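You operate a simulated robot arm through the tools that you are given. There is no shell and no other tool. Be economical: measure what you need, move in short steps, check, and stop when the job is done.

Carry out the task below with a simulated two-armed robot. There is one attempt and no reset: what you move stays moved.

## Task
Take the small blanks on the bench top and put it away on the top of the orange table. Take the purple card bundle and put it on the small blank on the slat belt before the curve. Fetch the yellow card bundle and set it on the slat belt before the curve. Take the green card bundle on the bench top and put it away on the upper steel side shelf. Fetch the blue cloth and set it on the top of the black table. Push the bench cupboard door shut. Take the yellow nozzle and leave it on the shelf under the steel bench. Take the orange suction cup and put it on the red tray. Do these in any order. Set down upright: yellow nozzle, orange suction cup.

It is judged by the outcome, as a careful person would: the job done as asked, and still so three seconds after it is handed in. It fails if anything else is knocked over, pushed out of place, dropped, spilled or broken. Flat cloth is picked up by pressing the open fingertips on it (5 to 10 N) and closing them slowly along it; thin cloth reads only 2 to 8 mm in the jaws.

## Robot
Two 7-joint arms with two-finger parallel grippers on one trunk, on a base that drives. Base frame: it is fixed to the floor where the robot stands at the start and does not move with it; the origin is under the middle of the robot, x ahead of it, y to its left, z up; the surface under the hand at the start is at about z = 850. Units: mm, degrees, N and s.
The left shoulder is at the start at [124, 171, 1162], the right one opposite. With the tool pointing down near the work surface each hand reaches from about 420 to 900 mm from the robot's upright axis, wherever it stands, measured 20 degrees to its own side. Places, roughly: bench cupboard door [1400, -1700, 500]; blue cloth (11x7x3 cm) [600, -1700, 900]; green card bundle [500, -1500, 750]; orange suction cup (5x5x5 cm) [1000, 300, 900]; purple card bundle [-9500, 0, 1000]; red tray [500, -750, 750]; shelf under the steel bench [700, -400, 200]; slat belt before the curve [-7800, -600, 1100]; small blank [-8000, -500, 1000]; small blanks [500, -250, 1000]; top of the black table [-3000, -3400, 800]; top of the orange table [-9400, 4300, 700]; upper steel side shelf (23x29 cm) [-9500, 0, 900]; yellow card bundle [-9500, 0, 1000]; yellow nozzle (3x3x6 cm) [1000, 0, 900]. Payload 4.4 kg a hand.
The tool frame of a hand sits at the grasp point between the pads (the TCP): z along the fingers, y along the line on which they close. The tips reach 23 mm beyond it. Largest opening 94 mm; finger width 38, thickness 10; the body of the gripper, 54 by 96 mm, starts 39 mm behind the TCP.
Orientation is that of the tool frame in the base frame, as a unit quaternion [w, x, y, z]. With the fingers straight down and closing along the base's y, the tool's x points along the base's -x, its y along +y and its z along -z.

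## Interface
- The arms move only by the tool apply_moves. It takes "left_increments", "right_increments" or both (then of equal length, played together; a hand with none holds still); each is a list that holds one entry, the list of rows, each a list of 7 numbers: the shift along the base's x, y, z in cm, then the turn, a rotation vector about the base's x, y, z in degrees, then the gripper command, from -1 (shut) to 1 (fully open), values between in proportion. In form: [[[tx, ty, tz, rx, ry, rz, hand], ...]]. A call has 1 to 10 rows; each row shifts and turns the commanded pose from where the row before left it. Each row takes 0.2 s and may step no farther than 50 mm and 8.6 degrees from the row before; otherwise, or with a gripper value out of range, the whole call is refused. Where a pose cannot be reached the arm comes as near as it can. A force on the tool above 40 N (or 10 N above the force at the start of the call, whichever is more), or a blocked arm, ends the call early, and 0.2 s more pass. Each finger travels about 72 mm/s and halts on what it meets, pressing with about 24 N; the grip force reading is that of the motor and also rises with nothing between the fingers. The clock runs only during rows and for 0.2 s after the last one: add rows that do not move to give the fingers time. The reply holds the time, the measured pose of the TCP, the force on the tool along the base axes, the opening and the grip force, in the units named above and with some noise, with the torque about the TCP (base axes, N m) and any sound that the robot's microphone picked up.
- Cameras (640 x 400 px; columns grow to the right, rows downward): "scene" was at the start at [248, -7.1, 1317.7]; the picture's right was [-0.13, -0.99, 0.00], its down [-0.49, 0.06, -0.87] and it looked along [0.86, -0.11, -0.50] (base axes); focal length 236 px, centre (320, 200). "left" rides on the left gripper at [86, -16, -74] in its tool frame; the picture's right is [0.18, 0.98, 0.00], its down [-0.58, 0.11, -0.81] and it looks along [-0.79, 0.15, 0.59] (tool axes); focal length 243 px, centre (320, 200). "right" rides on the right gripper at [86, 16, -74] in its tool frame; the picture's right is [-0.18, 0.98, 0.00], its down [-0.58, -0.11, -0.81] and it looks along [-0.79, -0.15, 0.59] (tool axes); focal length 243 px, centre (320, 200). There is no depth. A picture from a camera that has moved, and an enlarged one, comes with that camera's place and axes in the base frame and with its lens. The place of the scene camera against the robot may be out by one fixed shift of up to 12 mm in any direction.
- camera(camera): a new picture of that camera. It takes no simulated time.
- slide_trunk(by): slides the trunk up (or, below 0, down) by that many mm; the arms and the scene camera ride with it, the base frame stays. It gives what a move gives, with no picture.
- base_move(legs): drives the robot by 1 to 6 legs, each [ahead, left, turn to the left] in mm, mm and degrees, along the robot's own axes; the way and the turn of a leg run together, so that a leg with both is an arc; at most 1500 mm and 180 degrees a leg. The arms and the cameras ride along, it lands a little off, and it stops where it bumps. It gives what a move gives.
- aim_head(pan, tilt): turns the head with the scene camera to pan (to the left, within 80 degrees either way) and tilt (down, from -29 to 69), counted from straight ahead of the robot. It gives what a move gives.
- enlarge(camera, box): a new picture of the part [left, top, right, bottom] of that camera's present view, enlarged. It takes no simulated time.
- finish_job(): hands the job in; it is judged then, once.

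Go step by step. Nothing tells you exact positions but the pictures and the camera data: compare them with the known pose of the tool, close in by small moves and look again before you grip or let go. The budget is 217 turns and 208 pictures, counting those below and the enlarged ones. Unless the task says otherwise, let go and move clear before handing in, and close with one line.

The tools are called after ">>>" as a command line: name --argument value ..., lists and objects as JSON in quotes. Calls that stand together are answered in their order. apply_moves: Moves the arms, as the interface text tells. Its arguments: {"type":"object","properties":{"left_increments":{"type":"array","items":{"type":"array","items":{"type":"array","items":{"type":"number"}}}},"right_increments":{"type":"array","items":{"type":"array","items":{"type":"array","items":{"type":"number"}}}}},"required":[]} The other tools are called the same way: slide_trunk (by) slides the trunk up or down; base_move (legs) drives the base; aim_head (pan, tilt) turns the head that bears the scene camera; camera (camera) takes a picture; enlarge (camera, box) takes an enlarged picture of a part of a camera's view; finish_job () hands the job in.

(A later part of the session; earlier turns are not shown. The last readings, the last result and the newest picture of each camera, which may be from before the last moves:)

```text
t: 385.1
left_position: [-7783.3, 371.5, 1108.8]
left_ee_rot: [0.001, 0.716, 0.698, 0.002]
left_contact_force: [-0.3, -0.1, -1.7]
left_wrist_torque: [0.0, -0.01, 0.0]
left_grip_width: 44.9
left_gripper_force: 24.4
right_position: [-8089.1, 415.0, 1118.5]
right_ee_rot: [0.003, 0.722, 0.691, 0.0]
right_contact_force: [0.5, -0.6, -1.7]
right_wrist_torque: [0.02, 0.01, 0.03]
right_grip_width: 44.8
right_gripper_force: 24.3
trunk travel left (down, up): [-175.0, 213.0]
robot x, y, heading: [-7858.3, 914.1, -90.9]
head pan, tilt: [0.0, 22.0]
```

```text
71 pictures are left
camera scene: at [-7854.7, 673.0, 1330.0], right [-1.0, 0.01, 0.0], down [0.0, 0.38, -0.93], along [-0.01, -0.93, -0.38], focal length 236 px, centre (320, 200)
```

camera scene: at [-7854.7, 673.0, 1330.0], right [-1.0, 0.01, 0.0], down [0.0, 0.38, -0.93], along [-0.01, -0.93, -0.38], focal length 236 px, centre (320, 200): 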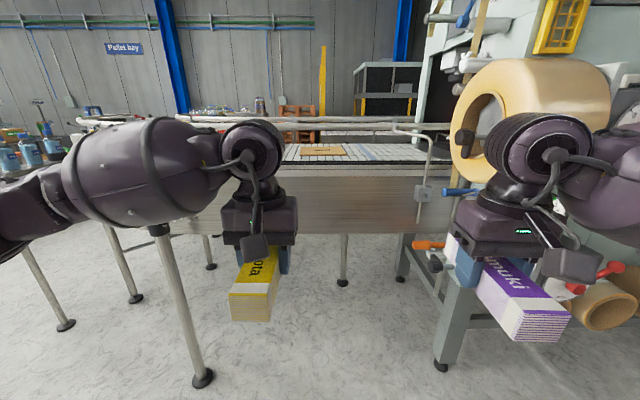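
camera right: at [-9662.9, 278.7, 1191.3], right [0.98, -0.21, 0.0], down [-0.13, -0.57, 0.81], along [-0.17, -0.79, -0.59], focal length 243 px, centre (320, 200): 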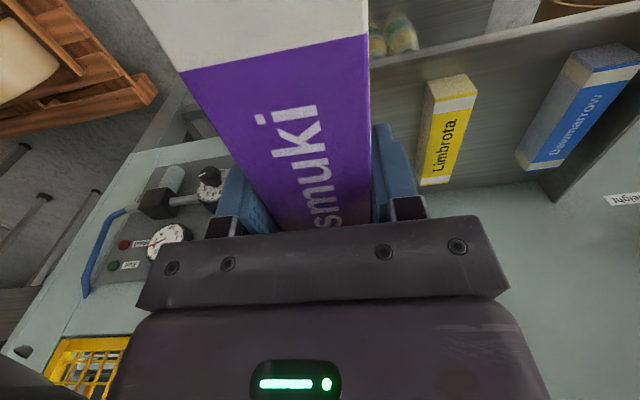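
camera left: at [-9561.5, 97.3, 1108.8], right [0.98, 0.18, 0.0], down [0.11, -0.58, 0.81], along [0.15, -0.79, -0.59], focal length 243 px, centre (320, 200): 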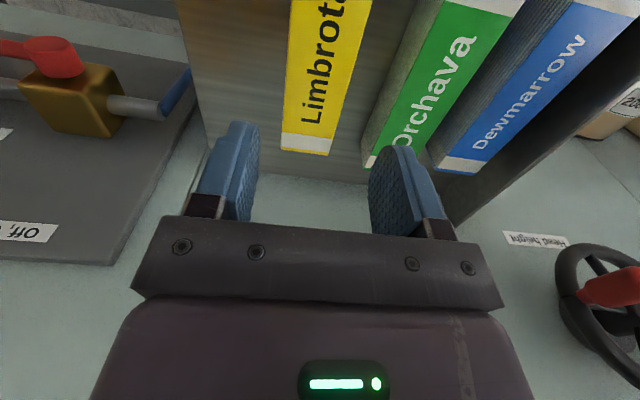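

The belt with the brown "small blank" is ahead, behind guide rails. Raising the trunk for reach and a better angle.

>>> slide_trunk --by 205

>>> aim_head --pan 0 --tilt 25

>>> camera --camera "scene"

```text
t: 387.3
left_position: [-7782.6, 372.4, 1314.0]
left_ee_rot: [0.0, 0.716, 0.698, 0.001]
left_contact_force: [0.6, -0.4, -1.4]
left_wrist_torque: [0.02, -0.03, -0.02]
left_grip_width: 44.8
left_gripper_force: 24.4
right_position: [-8089.9, 413.9, 1323.2]
right_ee_rot: [0.003, 0.723, 0.691, -0.001]
right_contact_force: [0.4, 0.0, -1.4]
right_wrist_torque: [-0.02, 0.0, -0.01]
right_grip_width: 44.8
right_gripper_force: 23.6
trunk travel left (down, up): [-380.0, 8.0]
robot x, y, heading: [-7854.6, 914.9, -90.9]
head pan, tilt: [0.0, 22.0]
```

```text
t: 387.9
left_position: [-7783.3, 372.2, 1314.5]
left_ee_rot: [0.0, 0.716, 0.698, 0.001]
left_contact_force: [0.6, -0.2, -2.1]
left_wrist_torque: [-0.04, -0.03, 0.01]
left_grip_width: 44.6
left_gripper_force: 24.1
right_position: [-8088.6, 414.3, 1322.8]
right_ee_rot: [0.002, 0.722, 0.692, -0.001]
right_contact_force: [-0.5, 0.1, -1.9]
right_wrist_torque: [-0.01, -0.02, 0.0]
right_grip_width: 44.6
right_gripper_force: 23.8
trunk travel left (down, up): [-380.0, 8.0]
robot x, y, heading: [-7861.0, 913.6, -90.8]
head pan, tilt: [0.0, 25.0]
```

```text
70 pictures are left
camera scene: at [-7853.5, 769.3, 1540.4], right [-1.0, 0.01, 0.0], down [0.01, 0.42, -0.91], along [-0.01, -0.91, -0.42], focal length 236 px, centre (320, 200)
```

scene: 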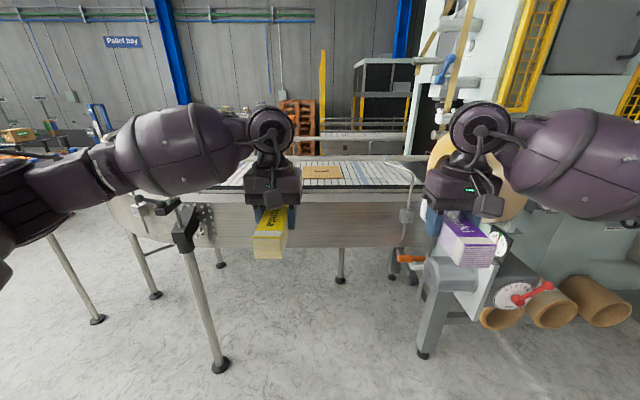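

Belt top is ≈1070, blank centre ≈(-7885,-650), with a near-side guide rail. Raising the left hand, angling the robot slightly and moving closer.

>>> apply_moves --left_increments '[[[0, 0, 4, 0, 0, 0, -1], [0, 0, 4, 0, 0, 0, -1]]]'

>>> base_move --legs '[[0, 0, 16], [526, -218, 0]]'

>>> aim_head --pan -5 --tilt 35

>>> camera --camera "scene"

```text
t: 388.5
left_position: [-7785.1, 371.4, 1392.8]
left_ee_rot: [0.0, 0.716, 0.698, 0.0]
left_contact_force: [0.8, 0.5, -1.7]
left_wrist_torque: [-0.05, 0.01, 0.02]
left_grip_width: 45.2
left_gripper_force: 23.6
right_position: [-8090.1, 414.8, 1323.6]
right_ee_rot: [0.003, 0.723, 0.691, -0.001]
right_contact_force: [-0.5, 0.6, -2.1]
right_wrist_torque: [-0.01, -0.03, 0.0]
right_grip_width: 44.6
right_gripper_force: 24.0
trunk travel left (down, up): [-380.0, 8.0]
robot x, y, heading: [-7859.4, 914.1, -90.8]
head pan, tilt: [0.0, 25.0]
```

```text
t: 391.4
left_position: [-7678.1, 168.9, 1393.6]
left_ee_rot: [0.002, 0.617, 0.787, -0.001]
left_contact_force: [-0.6, -0.2, -2.2]
left_wrist_torque: [-0.05, 0.01, -0.01]
left_grip_width: 44.8
left_gripper_force: 24.1
right_position: [-7985.0, 129.6, 1327.8]
right_ee_rot: [0.004, 0.626, 0.78, -0.005]
right_contact_force: [-0.7, -1.6, -1.0]
right_wrist_torque: [0.02, -0.03, 0.02]
right_grip_width: 44.9
right_gripper_force: 24.0
trunk travel left (down, up): [-380.0, 8.0]
robot x, y, heading: [-7893.1, 670.9, -75.8]
head pan, tilt: [0.0, 25.0]
stopped in leg 2: the robot was blocked; the commanded pose is now the measured one
```

```text
t: 392.1
left_position: [-7676.9, 169.2, 1394.8]
left_ee_rot: [0.0, 0.617, 0.787, -0.001]
left_contact_force: [-0.8, -0.4, -0.9]
left_wrist_torque: [-0.06, 0.0, -0.03]
left_grip_width: 45.0
left_gripper_force: 24.4
right_position: [-7985.1, 130.0, 1326.0]
right_ee_rot: [0.005, 0.627, 0.779, -0.003]
right_contact_force: [0.2, -0.3, -2.0]
right_wrist_torque: [-0.02, 0.02, 0.0]
right_grip_width: 44.8
right_gripper_force: 24.2
trunk travel left (down, up): [-380.0, 8.0]
robot x, y, heading: [-7893.6, 669.5, -75.7]
head pan, tilt: [-5.0, 35.0]
```

```text
69 pictures are left
camera scene: at [-7855.9, 536.6, 1525.4], right [-0.99, -0.16, 0.0], down [-0.1, 0.56, -0.82], along [0.13, -0.81, -0.57], focal length 236 px, centre (320, 200)
```

scene: 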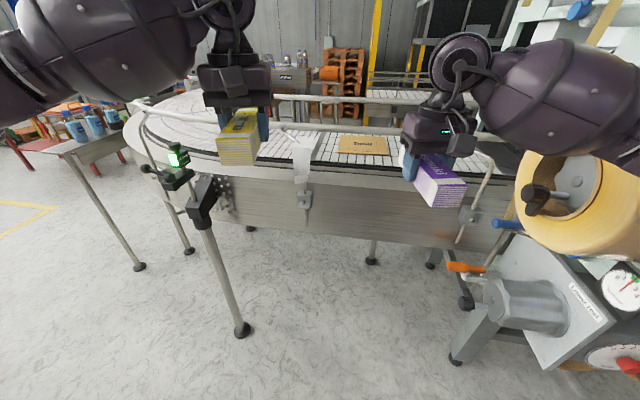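

The right forearm touched the labeller's paper roll. Easing away, then extending the right arm straight so the elbow stays clear.

>>> base_move --legs '[[-60, 80, 0]]'

>>> apply_moves --right_increments '[[[1.2, -4.4, 0, 0, 0, 0, -1], [1.2, -4.4, 0, 0, 0, 0, -1], [1.2, -4.4, 0, 0, 0, 0, -1], [1.2, -4.4, 0, 0, 0, 0, -1], [1.2, -4.4, 0, 0, 0, 0, -1], [1, -4.4, 0, 0, 0, 0, -1], [0, 0, 0, 0, 0, 0, -1]]]'

>>> camera --camera "scene"

```text
t: 393.5
left_position: [-7616.1, 240.0, 1391.8]
left_ee_rot: [0.0, 0.617, 0.787, 0.001]
left_contact_force: [0.5, 0.1, -1.4]
left_wrist_torque: [-0.05, 0.02, 0.05]
left_grip_width: 44.9
left_gripper_force: 23.8
right_position: [-7922.5, 201.3, 1323.2]
right_ee_rot: [0.004, 0.626, 0.779, -0.002]
right_contact_force: [1.1, -0.1, -2.2]
right_wrist_torque: [0.01, 0.02, -0.02]
right_grip_width: 44.6
right_gripper_force: 24.1
trunk travel left (down, up): [-380.0, 8.0]
robot x, y, heading: [-7829.5, 744.8, -75.4]
head pan, tilt: [-5.0, 35.0]
```

```text
t: 395.1
left_position: [-7618.8, 240.1, 1392.7]
left_ee_rot: [-0.001, 0.617, 0.787, 0.001]
left_contact_force: [0.0, 0.2, -0.9]
left_wrist_torque: [-0.04, -0.02, 0.02]
left_grip_width: 45.0
left_gripper_force: 24.9
right_position: [-7854.7, -62.3, 1324.0]
right_ee_rot: [0.005, 0.626, 0.779, -0.002]
right_contact_force: [-0.5, 0.4, -1.5]
right_wrist_torque: [-0.04, -0.05, -0.01]
right_grip_width: 44.7
right_gripper_force: 23.8
trunk travel left (down, up): [-380.0, 8.0]
robot x, y, heading: [-7831.7, 748.3, -75.5]
head pan, tilt: [-5.0, 35.0]
```

```text
68 pictures are left
camera scene: at [-7797.1, 607.5, 1524.7], right [-0.99, -0.16, 0.0], down [-0.09, 0.57, -0.82], along [0.14, -0.81, -0.57], focal length 236 px, centre (320, 200)
```

scene: 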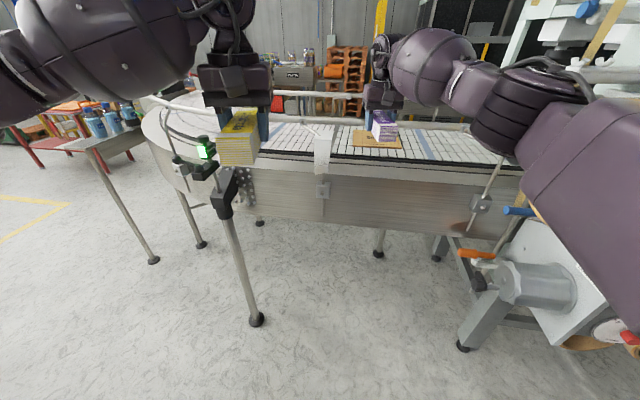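

The arm is now straight and clear of the roll. Moving the base forward toward the belt.

>>> base_move --legs '[[290, -92, 0]]'

>>> camera --camera "scene"

```text
t: 397.1
left_position: [-7633.6, -61.7, 1392.9]
left_ee_rot: [0.0, 0.618, 0.786, 0.001]
left_contact_force: [0.4, -0.2, -1.7]
left_wrist_torque: [-0.02, -0.02, -0.01]
left_grip_width: 44.7
left_gripper_force: 23.3
right_position: [-7868.9, -364.7, 1322.2]
right_ee_rot: [0.002, 0.627, 0.779, -0.002]
right_contact_force: [0.4, 0.0, -1.5]
right_wrist_torque: [-0.01, -0.03, 0.03]
right_grip_width: 44.7
right_gripper_force: 24.1
trunk travel left (down, up): [-380.0, 8.0]
robot x, y, heading: [-7846.6, 440.9, -75.4]
head pan, tilt: [-5.0, 35.0]
```

```text
67 pictures are left
camera scene: at [-7811.1, 304.9, 1524.6], right [-0.99, -0.16, 0.0], down [-0.09, 0.57, -0.82], along [0.13, -0.81, -0.57], focal length 236 px, centre (320, 200)
```

scene: 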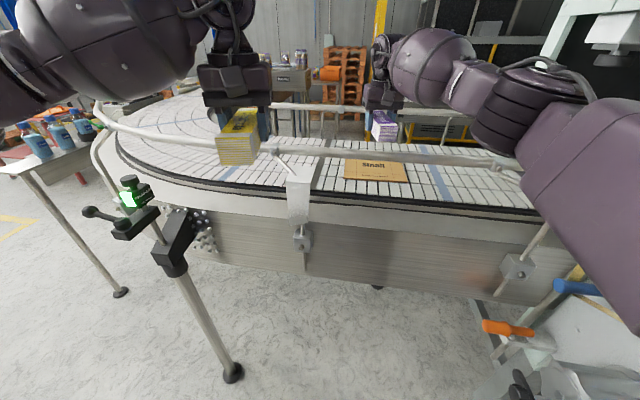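

The rail is about z≈1250, y≈-300; belt ≈1110 with the blank around (-7890,-515). Moving over it and checking with the wrist camera.

>>> base_move --legs '[[140, -57, 0]]'

>>> camera --camera "right"

>>> camera --camera "scene"

```text
t: 398.5
left_position: [-7652.5, -211.3, 1392.6]
left_ee_rot: [0.0, 0.616, 0.788, 0.001]
left_contact_force: [0.0, 0.1, -1.2]
left_wrist_torque: [-0.01, -0.01, -0.01]
left_grip_width: 44.8
left_gripper_force: 24.1
right_position: [-7886.9, -516.1, 1322.2]
right_ee_rot: [0.003, 0.625, 0.781, -0.002]
right_contact_force: [-0.4, -0.6, -2.1]
right_wrist_torque: [0.04, 0.01, 0.0]
right_grip_width: 44.8
right_gripper_force: 23.8
trunk travel left (down, up): [-380.0, 8.0]
robot x, y, heading: [-7865.7, 295.2, -75.4]
head pan, tilt: [-5.0, 35.0]
```

```text
66 pictures are left
camera right: at [-7890.6, -427.7, 1395.9], right [1.0, 0.04, 0.0], down [0.02, -0.59, 0.81], along [0.03, -0.81, -0.59], focal length 243 px, centre (320, 200)
```

right: 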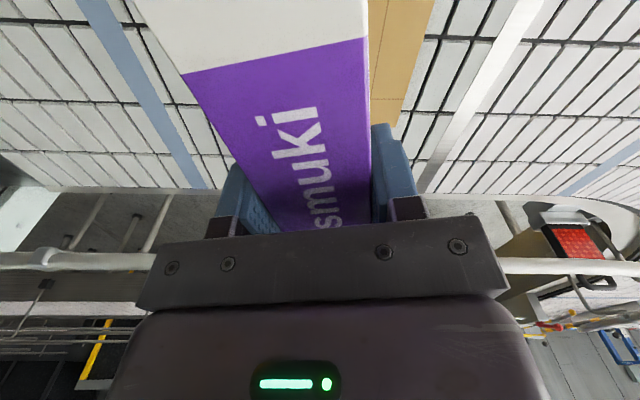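

```text
65 pictures are left
camera scene: at [-7830.9, 153.9, 1524.5], right [-0.99, -0.17, 0.0], down [-0.1, 0.57, -0.82], along [0.14, -0.81, -0.57], focal length 236 px, centre (320, 200)
```

scene: 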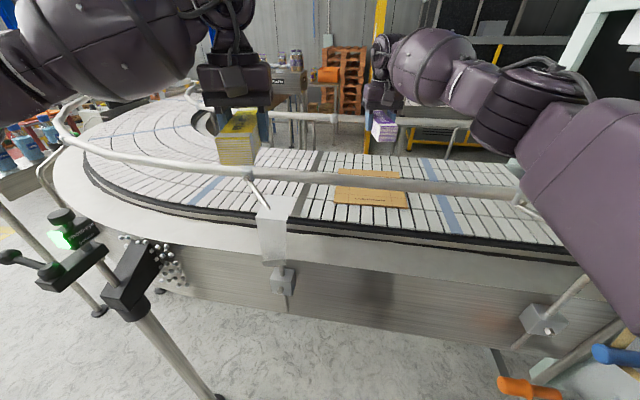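

Refined: blank spans x -7770…-8016, y -430…-660 at z≈1100. Moving purple over its centre and lowering.

>>> apply_moves --right_increments '[[[0, -2.8, -2, 0, 0, 0, -1], [0, 0, -4, 0, 0, 0, -1], [0, 0, -4, 0, 0, 0, -1], [0, 0, -3, 0, 0, 0, -1], [0, 0, 0, 0, 0, 0, -1]]]'

>>> camera --camera "scene"

>>> camera --camera "right"

```text
t: 399.7
left_position: [-7652.2, -210.2, 1392.4]
left_ee_rot: [0.0, 0.616, 0.787, 0.002]
left_contact_force: [0.1, 0.5, -1.4]
left_wrist_torque: [0.0, -0.01, 0.0]
left_grip_width: 44.8
left_gripper_force: 24.2
right_position: [-7889.1, -533.3, 1199.2]
right_ee_rot: [0.003, 0.626, 0.78, -0.001]
right_contact_force: [0.0, 0.3, -2.1]
right_wrist_torque: [-0.01, 0.01, -0.03]
right_grip_width: 44.8
right_gripper_force: 23.9
right hand out of reach, approached as far as the arm can: row 1
trunk travel left (down, up): [-380.0, 8.0]
robot x, y, heading: [-7865.5, 294.3, -75.4]
head pan, tilt: [-5.0, 35.0]
```

```text
64 pictures are left
camera scene: at [-7831.1, 154.9, 1524.7], right [-0.99, -0.17, 0.0], down [-0.1, 0.57, -0.82], along [0.14, -0.81, -0.57], focal length 236 px, centre (320, 200)
```

scene: 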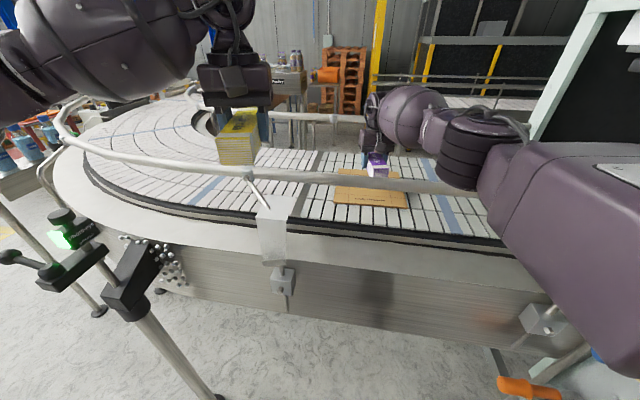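

```text
63 pictures are left
camera right: at [-7891.7, -445.2, 1273.6], right [1.0, 0.03, 0.0], down [0.02, -0.59, 0.81], along [0.03, -0.81, -0.59], focal length 243 px, centre (320, 200)
```

right: 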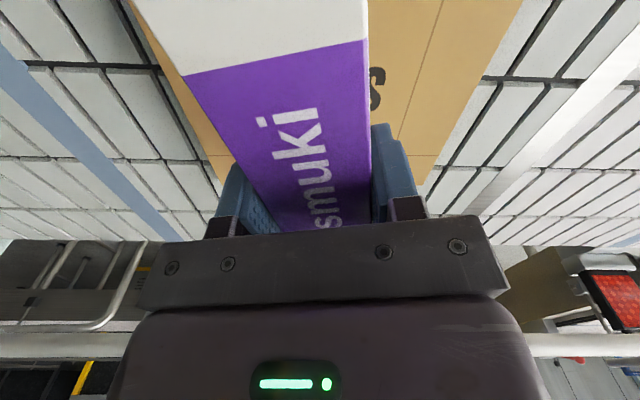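

>>> apply_moves --right_increments '[[[0, 0, -2, 0, 0, 0, -1], [0, 0, -1.5, 0, 0, 0, -1], [0, 0, -1, 0, 0, 0, -1], [0, 0, 0, 0, 0, 0, -1]]]'

>>> enlarge --camera "scene" --box '[320, 80, 560, 240]'

```text
t: 400.7
left_position: [-7652.1, -210.5, 1392.6]
left_ee_rot: [0.0, 0.616, 0.788, 0.001]
left_contact_force: [-0.1, 0.4, -1.9]
left_wrist_torque: [0.02, -0.03, -0.03]
left_grip_width: 44.7
left_gripper_force: 24.1
right_position: [-7887.4, -533.1, 1154.0]
right_ee_rot: [0.004, 0.625, 0.781, -0.001]
right_contact_force: [0.1, 0.3, -1.4]
right_wrist_torque: [-0.07, -0.02, 0.0]
right_grip_width: 44.9
right_gripper_force: 24.2
trunk travel left (down, up): [-380.0, 8.0]
robot x, y, heading: [-7863.9, 290.6, -75.4]
head pan, tilt: [-5.0, 35.0]
```

```text
2.50 times, centred on (440, 160) of scene
camera zoom: at [-7831.2, 154.7, 1524.6], right [-0.99, -0.17, 0.0], down [-0.1, 0.57, -0.82], along [0.14, -0.81, -0.57], focal length 590 px, centre (20, 300)
```

zoom: 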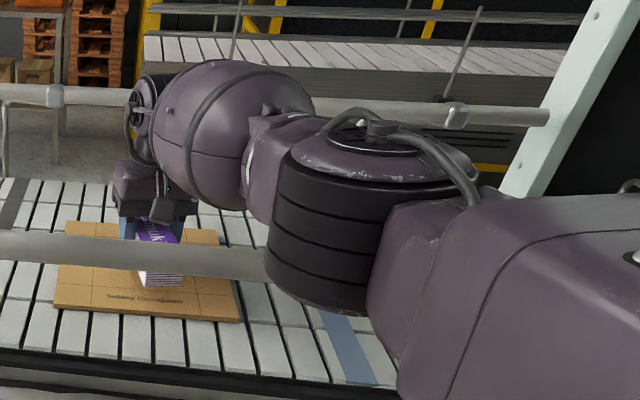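

>>> apply_moves --right_increments '[[[0, 0, -1, 0, 0, 0, -1], [0, 0, -0.5, 0, 0, 0, -1], [0, 0, -0.4, 0, 0, 0, -1], [0, 0, 0, 0, 0, 0, -1]]]'

```text
t: 401.7
left_position: [-7652.2, -211.3, 1390.9]
left_ee_rot: [0.0, 0.617, 0.787, 0.001]
left_contact_force: [0.1, -0.3, -2.2]
left_wrist_torque: [-0.03, -0.02, 0.0]
left_grip_width: 45.1
left_gripper_force: 24.0
right_position: [-7887.1, -532.0, 1139.6]
right_ee_rot: [0.004, 0.625, 0.781, -0.002]
right_contact_force: [0.3, 0.6, -0.9]
right_wrist_torque: [-0.01, 0.0, 0.0]
right_grip_width: 44.5
right_gripper_force: 24.0
right hand out of reach, approached as far as the arm can: row 3
trunk travel left (down, up): [-380.0, 8.0]
robot x, y, heading: [-7865.8, 289.9, -75.6]
head pan, tilt: [-5.0, 35.0]
```

At the reach limit. Raising a little, moving the base 50 mm closer, and pulling the hand back the same amount.

>>> apply_moves --right_increments '[[[-0.6, 2.4, 3, 0, 0, 0, -1], [-0.6, 2.4, 2, 0, 0, 0, -1], [0, 0, 0, 0, 0, 0, -1]]]'

>>> base_move --legs '[[60, 0, 0]]'

>>> apply_moves --right_increments '[[[0, 0, -2, 0, 0, 0, -1], [0, 0, -2, 0, 0, 0, -1], [0, 0, -1, 0, 0, 0, -1], [0, 0, 0, 0, 0, 0, -1]]]'

>>> enlarge --camera "scene" --box '[320, 80, 560, 240]'

```text
t: 402.5
left_position: [-7651.4, -211.2, 1392.6]
left_ee_rot: [0.0, 0.617, 0.787, 0.002]
left_contact_force: [-0.3, -0.3, -1.9]
left_wrist_torque: [-0.06, 0.03, 0.02]
left_grip_width: 44.5
left_gripper_force: 23.7
right_position: [-7889.8, -534.8, 1180.7]
right_ee_rot: [0.003, 0.625, 0.78, -0.001]
right_contact_force: [0.0, -0.7, -1.3]
right_wrist_torque: [0.0, 0.01, -0.01]
right_grip_width: 44.8
right_gripper_force: 23.6
right hand out of reach, approached as far as the arm can: row 1, 2
trunk travel left (down, up): [-380.0, 8.0]
robot x, y, heading: [-7868.3, 293.8, -75.3]
head pan, tilt: [-5.0, 35.0]
```

```text
t: 403.5
left_position: [-7634.2, -270.8, 1391.7]
left_ee_rot: [-0.001, 0.616, 0.788, 0.002]
left_contact_force: [0.5, 0.0, -1.6]
left_wrist_torque: [0.02, 0.05, -0.02]
left_grip_width: 44.8
left_gripper_force: 23.5
right_position: [-7873.0, -595.2, 1178.3]
right_ee_rot: [0.002, 0.625, 0.781, 0.0]
right_contact_force: [-0.3, 0.3, -1.5]
right_wrist_torque: [0.04, 0.0, 0.03]
right_grip_width: 44.8
right_gripper_force: 24.0
trunk travel left (down, up): [-380.0, 8.0]
robot x, y, heading: [-7852.5, 230.5, -75.3]
head pan, tilt: [-5.0, 35.0]
```

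```text
t: 404.5
left_position: [-7636.8, -268.9, 1392.9]
left_ee_rot: [-0.001, 0.616, 0.788, 0.002]
left_contact_force: [-0.4, -0.2, -1.8]
left_wrist_torque: [-0.03, 0.0, -0.02]
left_grip_width: 44.9
left_gripper_force: 24.2
right_position: [-7873.5, -587.9, 1131.2]
right_ee_rot: [0.003, 0.624, 0.782, 0.0]
right_contact_force: [0.9, 1.5, 5.2]
right_wrist_torque: [-0.08, 0.1, -0.08]
right_grip_width: 44.6
right_gripper_force: 23.9
right hand out of reach, approached as far as the arm can: row 2
trunk travel left (down, up): [-380.0, 8.0]
robot x, y, heading: [-7850.4, 231.9, -75.5]
head pan, tilt: [-5.0, 35.0]
```

```text
2.50 times, centred on (440, 160) of scene
camera zoom: at [-7815.5, 96.9, 1524.8], right [-0.99, -0.17, 0.0], down [-0.1, 0.56, -0.82], along [0.14, -0.81, -0.57], focal length 590 px, centre (20, 300)
```

zoom: 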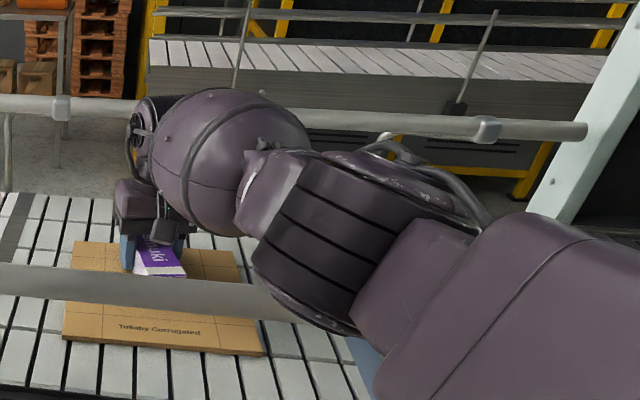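

It touches down but a bit far back on the blank. Lifting 20 mm, backing the base 45 mm, and setting it down again.

>>> apply_moves --right_increments '[[[0, 0, 2.5, 0, 0, 0, -1], [0, 0, 0, 0, 0, 0, -1]]]'

>>> base_move --legs '[[-45, 0, 0]]'

>>> camera --camera "right"

```text
t: 405.1
left_position: [-7634.9, -269.4, 1392.2]
left_ee_rot: [0.0, 0.616, 0.788, 0.001]
left_contact_force: [1.1, -0.8, -2.5]
left_wrist_torque: [0.01, 0.0, -0.01]
left_grip_width: 45.0
left_gripper_force: 23.8
right_position: [-7875.9, -587.9, 1154.6]
right_ee_rot: [0.003, 0.625, 0.781, -0.001]
right_contact_force: [0.8, 0.3, -2.2]
right_wrist_torque: [-0.01, 0.03, 0.0]
right_grip_width: 44.5
right_gripper_force: 24.0
trunk travel left (down, up): [-380.0, 8.0]
robot x, y, heading: [-7850.2, 235.6, -75.2]
head pan, tilt: [-5.0, 35.0]
```

```text
t: 406.0
left_position: [-7646.8, -225.0, 1393.9]
left_ee_rot: [0.0, 0.616, 0.788, 0.001]
left_contact_force: [0.0, -0.3, -1.3]
left_wrist_torque: [-0.05, -0.02, -0.01]
left_grip_width: 44.9
left_gripper_force: 23.9
right_position: [-7888.6, -545.5, 1156.0]
right_ee_rot: [0.003, 0.625, 0.781, -0.001]
right_contact_force: [0.2, -0.1, -0.6]
right_wrist_torque: [-0.04, -0.01, -0.02]
right_grip_width: 45.0
right_gripper_force: 24.0
trunk travel left (down, up): [-380.0, 8.0]
robot x, y, heading: [-7863.5, 272.7, -75.4]
head pan, tilt: [-5.0, 35.0]
```

```text
60 pictures are left
camera right: at [-7890.6, -457.4, 1230.3], right [1.0, 0.04, 0.0], down [0.02, -0.59, 0.81], along [0.03, -0.81, -0.59], focal length 243 px, centre (320, 200)
```

right: 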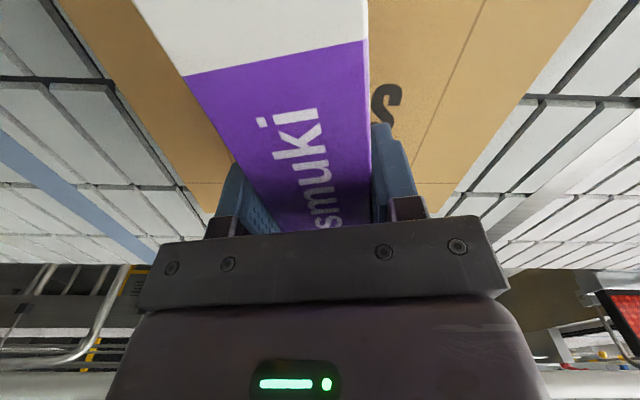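

Now centred on the blank. Lowering 24 mm to touch down and releasing.

>>> apply_moves --right_increments '[[[0, 0, -1.2, 0, 0, 0, -1], [0, 0, -0.8, 0, 0, 0, -1], [0, 0, -0.5, 0, 0, 0, -1], [0, 0, 0, 0, 0, 0, -1]]]'

```text
t: 407.0
left_position: [-7647.2, -226.2, 1393.7]
left_ee_rot: [0.001, 0.616, 0.788, 0.002]
left_contact_force: [0.0, 0.4, -1.6]
left_wrist_torque: [0.0, -0.01, 0.03]
left_grip_width: 44.9
left_gripper_force: 24.3
right_position: [-7887.5, -545.6, 1132.2]
right_ee_rot: [0.004, 0.624, 0.781, -0.002]
right_contact_force: [1.2, -2.0, 6.2]
right_wrist_torque: [-0.18, 0.08, -0.01]
right_grip_width: 44.9
right_gripper_force: 24.2
trunk travel left (down, up): [-380.0, 8.0]
robot x, y, heading: [-7858.8, 276.6, -75.4]
head pan, tilt: [-5.0, 35.0]
```

>>> apply_moves --right_increments '[[[0, 0, 0, 0, 0, 0, 0], [0, 0, 0, 0, 0, 0, 0.4], [0, 0, 0, 0, 0, 0, 0.4], [0, 0, 2, 0, 0, 0, 0.4], [0, 0, 4.5, 0, 0, 0, 0.4], [0, 0, 4.5, 0, 0, 0, 0.4], [0, 0, 4.5, 0, 0, 0, 0.4], [0, 0, 4.5, 0, 0, 0, 0.4]]]'

>>> camera --camera "right"

```text
t: 408.8
left_position: [-7645.1, -226.3, 1392.5]
left_ee_rot: [0.0, 0.615, 0.789, 0.0]
left_contact_force: [0.6, 0.8, -2.4]
left_wrist_torque: [-0.01, 0.02, 0.0]
left_grip_width: 44.9
left_gripper_force: 24.1
right_position: [-7884.2, -544.0, 1333.6]
right_ee_rot: [0.003, 0.624, 0.782, -0.001]
right_contact_force: [-0.7, -0.2, -1.1]
right_wrist_torque: [0.0, 0.01, -0.02]
right_grip_width: 65.8
right_gripper_force: 0.0
trunk travel left (down, up): [-380.0, 8.0]
robot x, y, heading: [-7860.0, 277.1, -75.3]
head pan, tilt: [-5.0, 35.0]
```

```text
59 pictures are left
camera right: at [-7887.4, -457.0, 1406.4], right [1.0, 0.04, 0.0], down [0.02, -0.59, 0.81], along [0.03, -0.81, -0.59], focal length 243 px, centre (320, 200)
```

right: 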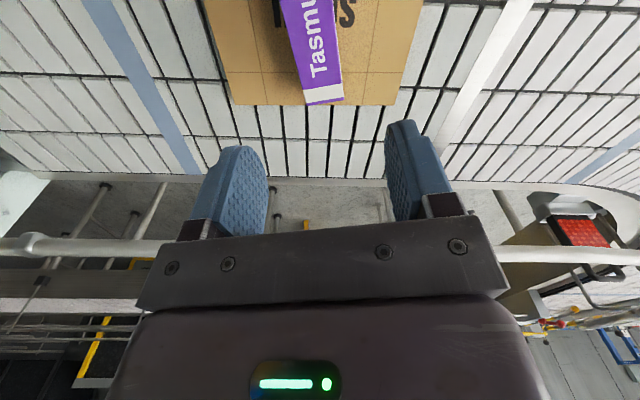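

Purple sits on the blank. For yellow I'll use the gap on the straight slats between the blank's east edge (x≈-7770) and the transition plate (x≈-7687). Squaring the robot to the belt.

>>> base_move --legs '[[43, 46, 0], [0, 0, -14.7]]'

>>> apply_moves --left_increments '[[[0, -4.5, 0, 0, 0, 0, -1], [0, -4.5, 0, 0, 0, 0, -1], [0, -4.5, 0, 0, 0, 0, -1], [0, -4.5, 0, 0, 0, 0, -1], [0, 0, 0, 0, 0, 0, -1]]]'

>>> camera --camera "scene"

```text
t: 410.8
left_position: [-7730.2, -294.7, 1393.0]
left_ee_rot: [0.0, 0.714, 0.7, 0.002]
left_contact_force: [0.4, -0.4, -1.5]
left_wrist_torque: [-0.05, -0.02, -0.01]
left_grip_width: 44.8
left_gripper_force: 24.0
right_position: [-8044.3, -541.3, 1332.1]
right_ee_rot: [0.003, 0.722, 0.692, -0.002]
right_contact_force: [-0.3, -0.4, 0.0]
right_wrist_torque: [-0.03, 0.0, 0.03]
right_grip_width: 65.9
right_gripper_force: 0.0
trunk travel left (down, up): [-380.0, 8.0]
robot x, y, heading: [-7805.9, 247.2, -90.4]
head pan, tilt: [-5.0, 35.0]
```

```text
t: 412.0
left_position: [-7729.4, -475.6, 1393.3]
left_ee_rot: [0.001, 0.714, 0.701, 0.001]
left_contact_force: [0.6, 0.8, -1.6]
left_wrist_torque: [-0.03, -0.01, -0.01]
left_grip_width: 45.0
left_gripper_force: 23.5
right_position: [-8041.9, -540.6, 1332.0]
right_ee_rot: [0.003, 0.722, 0.692, -0.002]
right_contact_force: [-0.6, -1.2, -0.7]
right_wrist_torque: [-0.01, 0.03, -0.01]
right_grip_width: 65.8
right_gripper_force: 0.0
trunk travel left (down, up): [-380.0, 8.0]
robot x, y, heading: [-7805.8, 248.7, -90.4]
head pan, tilt: [-5.0, 35.0]
```

```text
58 pictures are left
camera scene: at [-7807.9, 106.6, 1524.7], right [-1.0, 0.09, 0.0], down [0.05, 0.57, -0.82], along [-0.08, -0.82, -0.57], focal length 236 px, centre (320, 200)
```

scene: 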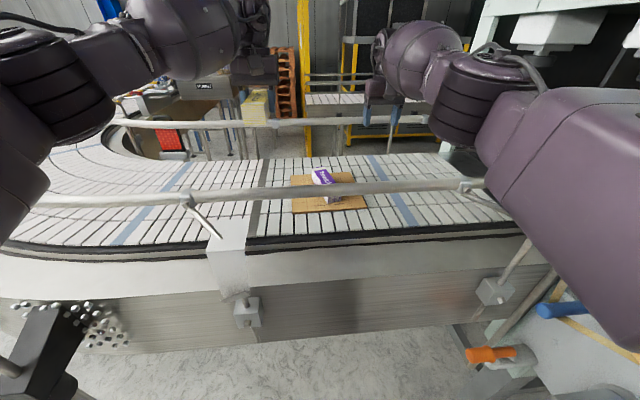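

>>> apply_moves --left_increments '[[[0, -3.5, -3, 0, 0, 0, -1], [0, -3, -3.5, 0, 0, 0, -1], [0, 0, -4.5, 0, 0, 0, -1], [0, 0, -4.5, 0, 0, 0, -1], [0, 0, -3, 0, 0, 0, -1], [0, 0, 0, 0, 0, 0, -1]]]'

>>> camera --camera "left"

>>> camera --camera "scene"

```text
t: 413.4
left_position: [-7732.1, -526.6, 1207.2]
left_ee_rot: [0.001, 0.713, 0.701, 0.001]
left_contact_force: [0.0, -0.1, -1.4]
left_wrist_torque: [-0.03, 0.01, 0.03]
left_grip_width: 44.7
left_gripper_force: 23.8
left hand out of reach, approached as far as the arm can: row 2
right_position: [-8043.8, -541.6, 1331.2]
right_ee_rot: [0.004, 0.722, 0.692, -0.002]
right_contact_force: [-0.4, 0.3, 0.4]
right_wrist_torque: [-0.01, 0.03, -0.01]
right_grip_width: 66.1
right_gripper_force: 0.1
trunk travel left (down, up): [-380.0, 8.0]
robot x, y, heading: [-7806.4, 246.4, -90.4]
head pan, tilt: [-5.0, 35.0]
```

```text
57 pictures are left
camera left: at [-7747.3, -439.1, 1282.8], right [0.99, 0.17, 0.0], down [0.1, -0.58, 0.81], along [0.13, -0.79, -0.59], focal length 243 px, centre (320, 200)
```

left: 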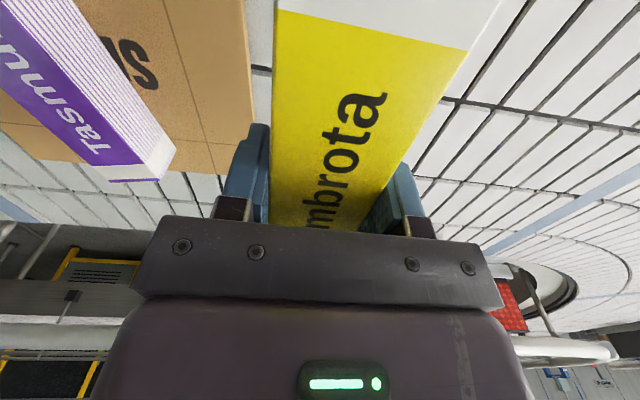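

```text
56 pictures are left
camera scene: at [-7809.2, 105.9, 1524.7], right [-1.0, 0.09, 0.0], down [0.05, 0.57, -0.82], along [-0.08, -0.82, -0.57], focal length 236 px, centre (320, 200)
```

scene: 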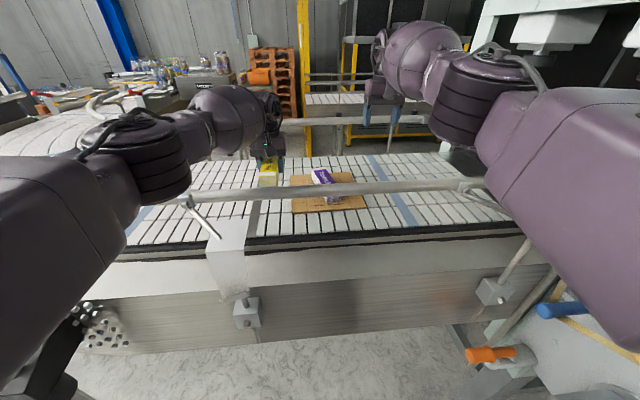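

>>> base_move --legs '[[35, 0, 0]]'

>>> apply_moves --left_increments '[[[0, 0, -2, 0, 0, 0, -1], [0, 0, -2, 0, 0, 0, -1], [0, 0, -1.5, 0, 0, 0, -1], [0, 0, -1, 0, 0, 0, -1], [0, 0, -0.6, 0, 0, 0, -1], [0, 0, 0, 0, 0, 0, -1]]]'

>>> camera --camera "left"

>>> enlarge --camera "scene" --box '[120, 80, 400, 260]'

```text
t: 414.2
left_position: [-7732.5, -560.2, 1207.8]
left_ee_rot: [0.0, 0.714, 0.7, 0.001]
left_contact_force: [0.3, -0.6, -2.4]
left_wrist_torque: [-0.01, -0.04, 0.01]
left_grip_width: 44.9
left_gripper_force: 24.0
right_position: [-8045.5, -575.6, 1330.7]
right_ee_rot: [0.003, 0.721, 0.692, -0.001]
right_contact_force: [-0.3, -0.6, -0.3]
right_wrist_torque: [0.0, -0.02, 0.03]
right_grip_width: 65.6
right_gripper_force: 0.2
trunk travel left (down, up): [-380.0, 8.0]
robot x, y, heading: [-7808.3, 205.5, -90.2]
head pan, tilt: [-5.0, 35.0]
```

```text
t: 415.6
left_position: [-7732.4, -559.9, 1137.3]
left_ee_rot: [0.0, 0.714, 0.7, 0.0]
left_contact_force: [0.9, 0.2, -0.6]
left_wrist_torque: [-0.02, 0.01, 0.0]
left_grip_width: 44.7
left_gripper_force: 23.5
right_position: [-8045.6, -575.4, 1331.8]
right_ee_rot: [0.003, 0.722, 0.692, -0.003]
right_contact_force: [-0.7, -0.2, -0.5]
right_wrist_torque: [0.0, -0.01, 0.01]
right_grip_width: 65.8
right_gripper_force: 0.1
trunk travel left (down, up): [-380.0, 8.0]
robot x, y, heading: [-7806.1, 211.3, -90.7]
head pan, tilt: [-5.0, 35.0]
```

```text
55 pictures are left
camera left: at [-7747.7, -472.4, 1211.8], right [0.99, 0.16, 0.0], down [0.1, -0.58, 0.81], along [0.13, -0.79, -0.59], focal length 243 px, centre (320, 200)
```

left: 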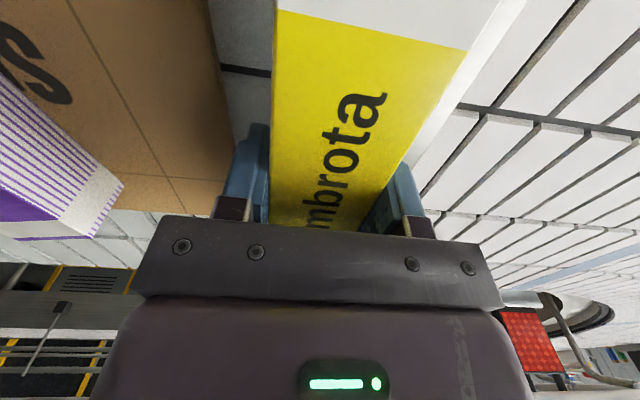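

```text
2.22 times, centred on (260, 170) of scene
camera zoom: at [-7809.4, 71.9, 1524.6], right [-1.0, 0.1, 0.0], down [0.05, 0.57, -0.82], along [-0.08, -0.82, -0.57], focal length 524 px, centre (453, 267)
```

zoom: 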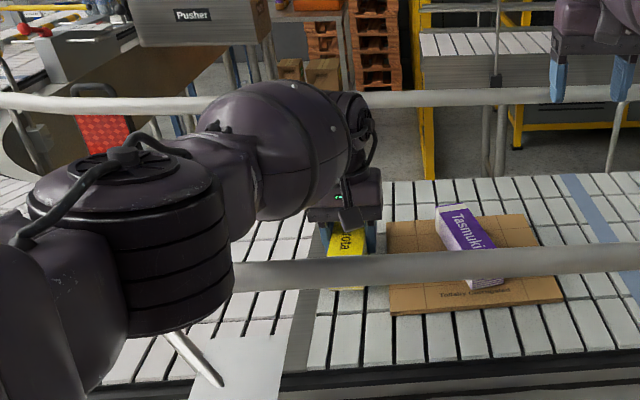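

>>> apply_moves --left_increments '[[[0, 0, -0.4, 0, 0, 0, -1], [0, 0, -0.3, 0, 0, 0, -1], [0, 0, 0, 0, 0, 0, -1]]]'

```text
t: 416.4
left_position: [-7732.1, -558.3, 1130.2]
left_ee_rot: [0.0, 0.714, 0.7, 0.001]
left_contact_force: [-0.4, -1.0, -1.3]
left_wrist_torque: [-0.01, -0.02, 0.03]
left_grip_width: 44.7
left_gripper_force: 24.3
right_position: [-8044.4, -574.8, 1332.1]
right_ee_rot: [0.004, 0.722, 0.692, -0.002]
right_contact_force: [0.2, 0.0, -0.2]
right_wrist_torque: [0.0, 0.03, 0.0]
right_grip_width: 65.9
right_gripper_force: 0.1
trunk travel left (down, up): [-380.0, 8.0]
robot x, y, heading: [-7805.1, 213.6, -90.3]
head pan, tilt: [-5.0, 35.0]
```

>>> apply_moves --left_increments '[[[0, 0, -0.3, 0, 0, 0, -1], [0, 0, -0.3, 0, 0, 0, -1], [0, 0, 0, 0, 0, 0, -1]]]'

```text
t: 417.2
left_position: [-7732.2, -557.2, 1126.0]
left_ee_rot: [0.002, 0.714, 0.7, 0.0]
left_contact_force: [-1.4, -2.7, 7.9]
left_wrist_torque: [0.06, 0.26, 0.02]
left_grip_width: 44.5
left_gripper_force: 23.8
left hand out of reach, approached as far as the arm can: row 2
right_position: [-8045.0, -574.5, 1332.5]
right_ee_rot: [0.004, 0.722, 0.692, -0.003]
right_contact_force: [-0.1, 0.4, -0.3]
right_wrist_torque: [0.01, 0.01, -0.01]
right_grip_width: 65.6
right_gripper_force: 0.0
trunk travel left (down, up): [-380.0, 8.0]
robot x, y, heading: [-7804.8, 214.3, -90.3]
head pan, tilt: [-5.0, 35.0]
```

Contact at 8 N. Releasing with a small opening and lifting straight up.

>>> apply_moves --left_increments '[[[0, 0, 0, 0, 0, 0, 0.1], [0, 0, 0, 0, 0, 0, 0.2], [0, 0, 0, 0, 0, 0, 0.2], [0, 0, 2, 0, 0, 0, 0.2], [0, 0, 4, 0, 0, 0, 0.2], [0, 0, 4.5, 0, 0, 0, 0.2], [0, 0, 4.5, 0, 0, 0, 0.2], [0, 0, 4.5, 0, 0, 0, 0.2], [0, 0, 4.5, 0, 0, 0, 0.2]]]'

>>> camera --camera "scene"

```text
t: 419.2
left_position: [-7732.0, -553.5, 1364.5]
left_ee_rot: [0.001, 0.715, 0.699, 0.001]
left_contact_force: [-0.6, 0.0, -0.3]
left_wrist_torque: [-0.03, -0.05, 0.0]
left_grip_width: 56.8
left_gripper_force: 0.1
left hand out of reach, approached as far as the arm can: row 9
right_position: [-8047.4, -574.2, 1331.9]
right_ee_rot: [0.004, 0.722, 0.692, -0.002]
right_contact_force: [-0.4, 0.0, 0.2]
right_wrist_torque: [-0.02, -0.02, 0.0]
right_grip_width: 65.6
right_gripper_force: 0.0
trunk travel left (down, up): [-380.0, 8.0]
robot x, y, heading: [-7804.4, 211.0, -90.5]
head pan, tilt: [-5.0, 35.0]
```

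```text
53 pictures are left
camera scene: at [-7811.8, 73.3, 1524.8], right [-1.0, 0.1, 0.0], down [0.06, 0.57, -0.82], along [-0.08, -0.82, -0.57], focal length 236 px, centre (320, 200)
```

scene: 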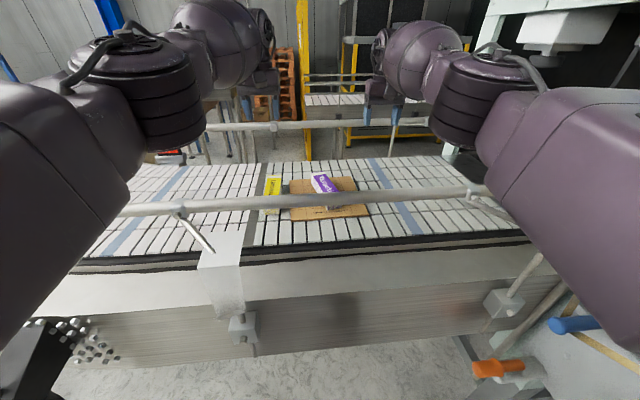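

Both bundles are placed on the belt section. Backing away, then retracting the arms and lowering the trunk for travel.

>>> base_move --legs '[[-540, 0, 0]]'

>>> apply_moves --left_increments '[[[0, 2, -4, 0, 0, 0, 0.5], [0.5, 4.5, 0, 0, 0, 0, 1], [0.5, 4.5, 0, 0, 0, 0, 1], [0.5, 4.5, 0, 0, 0, 0, 1], [0.5, 4.5, 0, 0, 0, 0, 1], [0.5, 4.5, 0, 0, 0, 0, 1], [0, 0, 0, 0, 0, 0, 1]]]' --right_increments '[[[0, 2, -2, 0, 0, 0, 1], [0, 4.5, 0, 0, 0, 0, 1], [0, 4.5, 0, 0, 0, 0, 1], [0, 4.5, 0, 0, 0, 0, 1], [0, 4.5, 0, 0, 0, 0, 1], [0, 4.5, 0, 0, 0, 0, 1], [0, 0, 0, 0, 0, 0, 1]]]'

>>> slide_trunk --by -205

```text
t: 422.4
left_position: [-7726.9, -3.0, 1363.9]
left_ee_rot: [0.0, 0.715, 0.699, 0.001]
left_contact_force: [0.5, -0.3, 0.4]
left_wrist_torque: [-0.04, 0.03, 0.0]
left_grip_width: 56.5
left_gripper_force: 0.0
right_position: [-8041.6, -22.9, 1331.2]
right_ee_rot: [0.003, 0.722, 0.691, -0.002]
right_contact_force: [0.9, -0.5, 0.8]
right_wrist_torque: [0.01, 0.02, -0.01]
right_grip_width: 65.8
right_gripper_force: 0.1
trunk travel left (down, up): [-380.0, 8.0]
robot x, y, heading: [-7803.3, 766.3, -90.6]
head pan, tilt: [-5.0, 35.0]
```

```text
t: 424.0
left_position: [-7735.5, -1.8, 1349.4]
left_ee_rot: [-0.001, 0.715, 0.699, 0.002]
left_contact_force: [0.0, -0.9, -0.7]
left_wrist_torque: [0.0, 0.01, 0.0]
left_grip_width: 93.9
left_gripper_force: 0.0
left hand out of reach, approached as far as the arm can: row 1, 2, 3, 4, 5, 6
right_position: [-8042.8, 219.3, 1316.0]
right_ee_rot: [0.002, 0.723, 0.691, -0.001]
right_contact_force: [-0.1, 0.0, -0.2]
right_wrist_torque: [0.01, 0.01, -0.01]
right_grip_width: 94.2
right_gripper_force: 0.1
trunk travel left (down, up): [-380.0, 8.0]
robot x, y, heading: [-7803.9, 764.2, -90.1]
head pan, tilt: [-5.0, 35.0]
```

```text
t: 426.2
left_position: [-7736.8, -37.1, 936.0]
left_ee_rot: [-0.104, 0.707, 0.692, 0.105]
left_contact_force: [-0.4, 0.0, 0.8]
left_wrist_torque: [-0.02, -0.01, 0.02]
left_grip_width: 93.9
left_gripper_force: 0.1
right_position: [-8041.4, 222.7, 1108.1]
right_ee_rot: [0.003, 0.722, 0.692, -0.001]
right_contact_force: [0.7, 0.1, 0.3]
right_wrist_torque: [0.01, 0.01, 0.04]
right_grip_width: 94.0
right_gripper_force: 0.1
trunk travel left (down, up): [-175.0, 213.0]
robot x, y, heading: [-7798.6, 761.4, -90.3]
head pan, tilt: [-5.0, 35.0]
```

The left arm is stuck straight again; raising it along its arc to unfold it as before.

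>>> apply_moves --left_increments '[[[0, 0, 4.5, 0, 0, 0, 1], [0, 0, 4.5, 0, 0, 0, 1], [0, 0, 4.5, 0, 0, 0, 1], [0, 0, 4.5, 0, 0, 0, 1], [0, 0, 4.5, 0, 0, 0, 1], [0, 2, 4, 0, 0, 0, 1], [0, 4, 2, 0, 0, 0, 1], [0, 4.5, 0, 0, 0, 0, 1], [0, 4.5, 0, 0, 0, 0, 1], [0, 4.5, 0, 0, 0, 0, 1]]]'

```text
t: 428.4
left_position: [-7737.8, 161.3, 1209.8]
left_ee_rot: [-0.105, 0.707, 0.692, 0.105]
left_contact_force: [0.5, 0.0, -0.3]
left_wrist_torque: [-0.01, -0.04, -0.03]
left_grip_width: 94.2
left_gripper_force: 0.0
left hand out of reach, approached as far as the arm can: row 1, 5
right_position: [-8041.5, 221.1, 1107.2]
right_ee_rot: [0.002, 0.722, 0.691, -0.003]
right_contact_force: [0.2, -0.6, 0.4]
right_wrist_torque: [0.03, 0.03, 0.02]
right_grip_width: 93.8
right_gripper_force: 0.1
trunk travel left (down, up): [-175.0, 213.0]
robot x, y, heading: [-7799.8, 761.3, -90.6]
head pan, tilt: [-5.0, 35.0]
```

>>> apply_moves --left_increments '[[[0, 2, 0, -8.5, 0, 0, 1], [0, 2, 0, -8.4, 0, 0, 1], [0, 2, 0, 0, 0, 0, 1], [0, 0, 0, 0, 0, 0, 1]]]' --right_increments '[[[0, 0, 4, 0, 0, 0, 1], [0, 0, 4, 0, 0, 0, 1], [0, 0, 1, 0, 0, 0, 1], [0, 0, 0, 0, 0, 0, 1]]]'

>>> base_move --legs '[[0, 0, 90.4], [1300, 0, 0], [1300, 0, 0], [300, -761, 0], [400, -850, 0], [1300, -200, 0]]'

>>> base_move --legs '[[1400, -130, 0], [1350, -150, 0]]'

```text
t: 429.4
left_position: [-7737.3, 219.5, 1208.4]
left_ee_rot: [0.0, 0.714, 0.7, 0.003]
left_contact_force: [-0.6, 0.9, -0.6]
left_wrist_torque: [-0.03, -0.02, -0.01]
left_grip_width: 93.9
left_gripper_force: 0.1
right_position: [-8039.8, 220.7, 1196.9]
right_ee_rot: [0.002, 0.722, 0.692, -0.001]
right_contact_force: [1.0, -0.7, 0.2]
right_wrist_torque: [-0.02, 0.02, -0.02]
right_grip_width: 94.1
right_gripper_force: 0.0
trunk travel left (down, up): [-175.0, 213.0]
robot x, y, heading: [-7798.5, 762.9, -90.4]
head pan, tilt: [-5.0, 35.0]
```

```text
t: 466.4
left_position: [-2640.4, -864.2, 1208.4]
left_ee_rot: [-0.001, -0.012, 1.0, 0.003]
left_contact_force: [0.9, 0.0, -0.9]
left_wrist_torque: [0.01, 0.02, 0.01]
left_grip_width: 93.9
left_gripper_force: 0.1
right_position: [-2626.9, -1164.8, 1196.5]
right_ee_rot: [0.003, -0.001, 1.0, 0.0]
right_contact_force: [-0.1, 0.1, 0.0]
right_wrist_torque: [0.0, -0.03, -0.02]
right_grip_width: 93.9
right_gripper_force: 0.1
trunk travel left (down, up): [-175.0, 213.0]
robot x, y, heading: [-3177.3, -952.0, 1.8]
head pan, tilt: [-5.0, 35.0]
```

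```text
t: 479.8
left_position: [130.0, -1007.4, 1207.2]
left_ee_rot: [-0.002, -0.023, 1.0, 0.001]
left_contact_force: [0.4, -0.7, 0.2]
left_wrist_torque: [0.01, 0.03, -0.02]
left_grip_width: 93.8
left_gripper_force: 0.0
right_position: [150.6, -1308.0, 1197.3]
right_ee_rot: [0.004, -0.012, 1.0, 0.001]
right_contact_force: [0.3, -0.2, -0.6]
right_wrist_torque: [0.02, 0.02, 0.0]
right_grip_width: 94.1
right_gripper_force: 0.1
trunk travel left (down, up): [-175.0, 213.0]
robot x, y, heading: [-409.6, -1110.9, 3.5]
head pan, tilt: [-5.0, 35.0]
```

>>> base_move --legs '[[0, 0, -3.5], [380, 250, 0], [0, 980, 0], [0, 980, 0], [1000, 20, 0], [1230, 0, 0]]'

>>> aim_head --pan -70 --tilt 20

>>> camera --camera "scene"

```text
t: 511.0
left_position: [2759.2, 1194.7, 1208.5]
left_ee_rot: [-0.001, 0.008, 1.0, 0.002]
left_contact_force: [-0.1, 0.6, 0.4]
left_wrist_torque: [-0.02, 0.03, -0.03]
left_grip_width: 94.4
left_gripper_force: 0.0
right_position: [2759.9, 891.5, 1196.3]
right_ee_rot: [0.003, 0.019, 1.0, 0.001]
right_contact_force: [0.4, -1.0, 0.1]
right_wrist_torque: [0.01, 0.0, 0.0]
right_grip_width: 93.9
right_gripper_force: 0.2
trunk travel left (down, up): [-175.0, 213.0]
robot x, y, heading: [2220.8, 1123.5, -0.2]
head pan, tilt: [-5.0, 35.0]
```

```text
t: 512.3
left_position: [2759.0, 1192.5, 1208.7]
left_ee_rot: [-0.002, 0.008, 1.0, 0.003]
left_contact_force: [0.2, 0.1, -0.2]
left_wrist_torque: [0.02, 0.0, 0.01]
left_grip_width: 93.8
left_gripper_force: 0.1
right_position: [2760.4, 891.2, 1196.4]
right_ee_rot: [0.004, 0.019, 1.0, 0.001]
right_contact_force: [-0.1, 0.2, -0.2]
right_wrist_torque: [0.0, -0.02, 0.03]
right_grip_width: 94.1
right_gripper_force: 0.1
trunk travel left (down, up): [-175.0, 213.0]
robot x, y, heading: [2217.0, 1123.6, -0.3]
head pan, tilt: [-70.0, 20.0]
```

```text
52 pictures are left
camera scene: at [2406.7, 1042.8, 1333.4], right [-0.94, -0.34, 0.0], down [-0.12, 0.32, -0.94], along [0.32, -0.88, -0.34], focal length 236 px, centre (320, 200)
```

scene: 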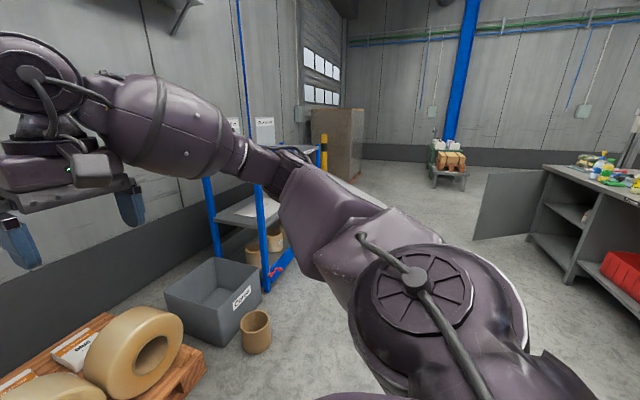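

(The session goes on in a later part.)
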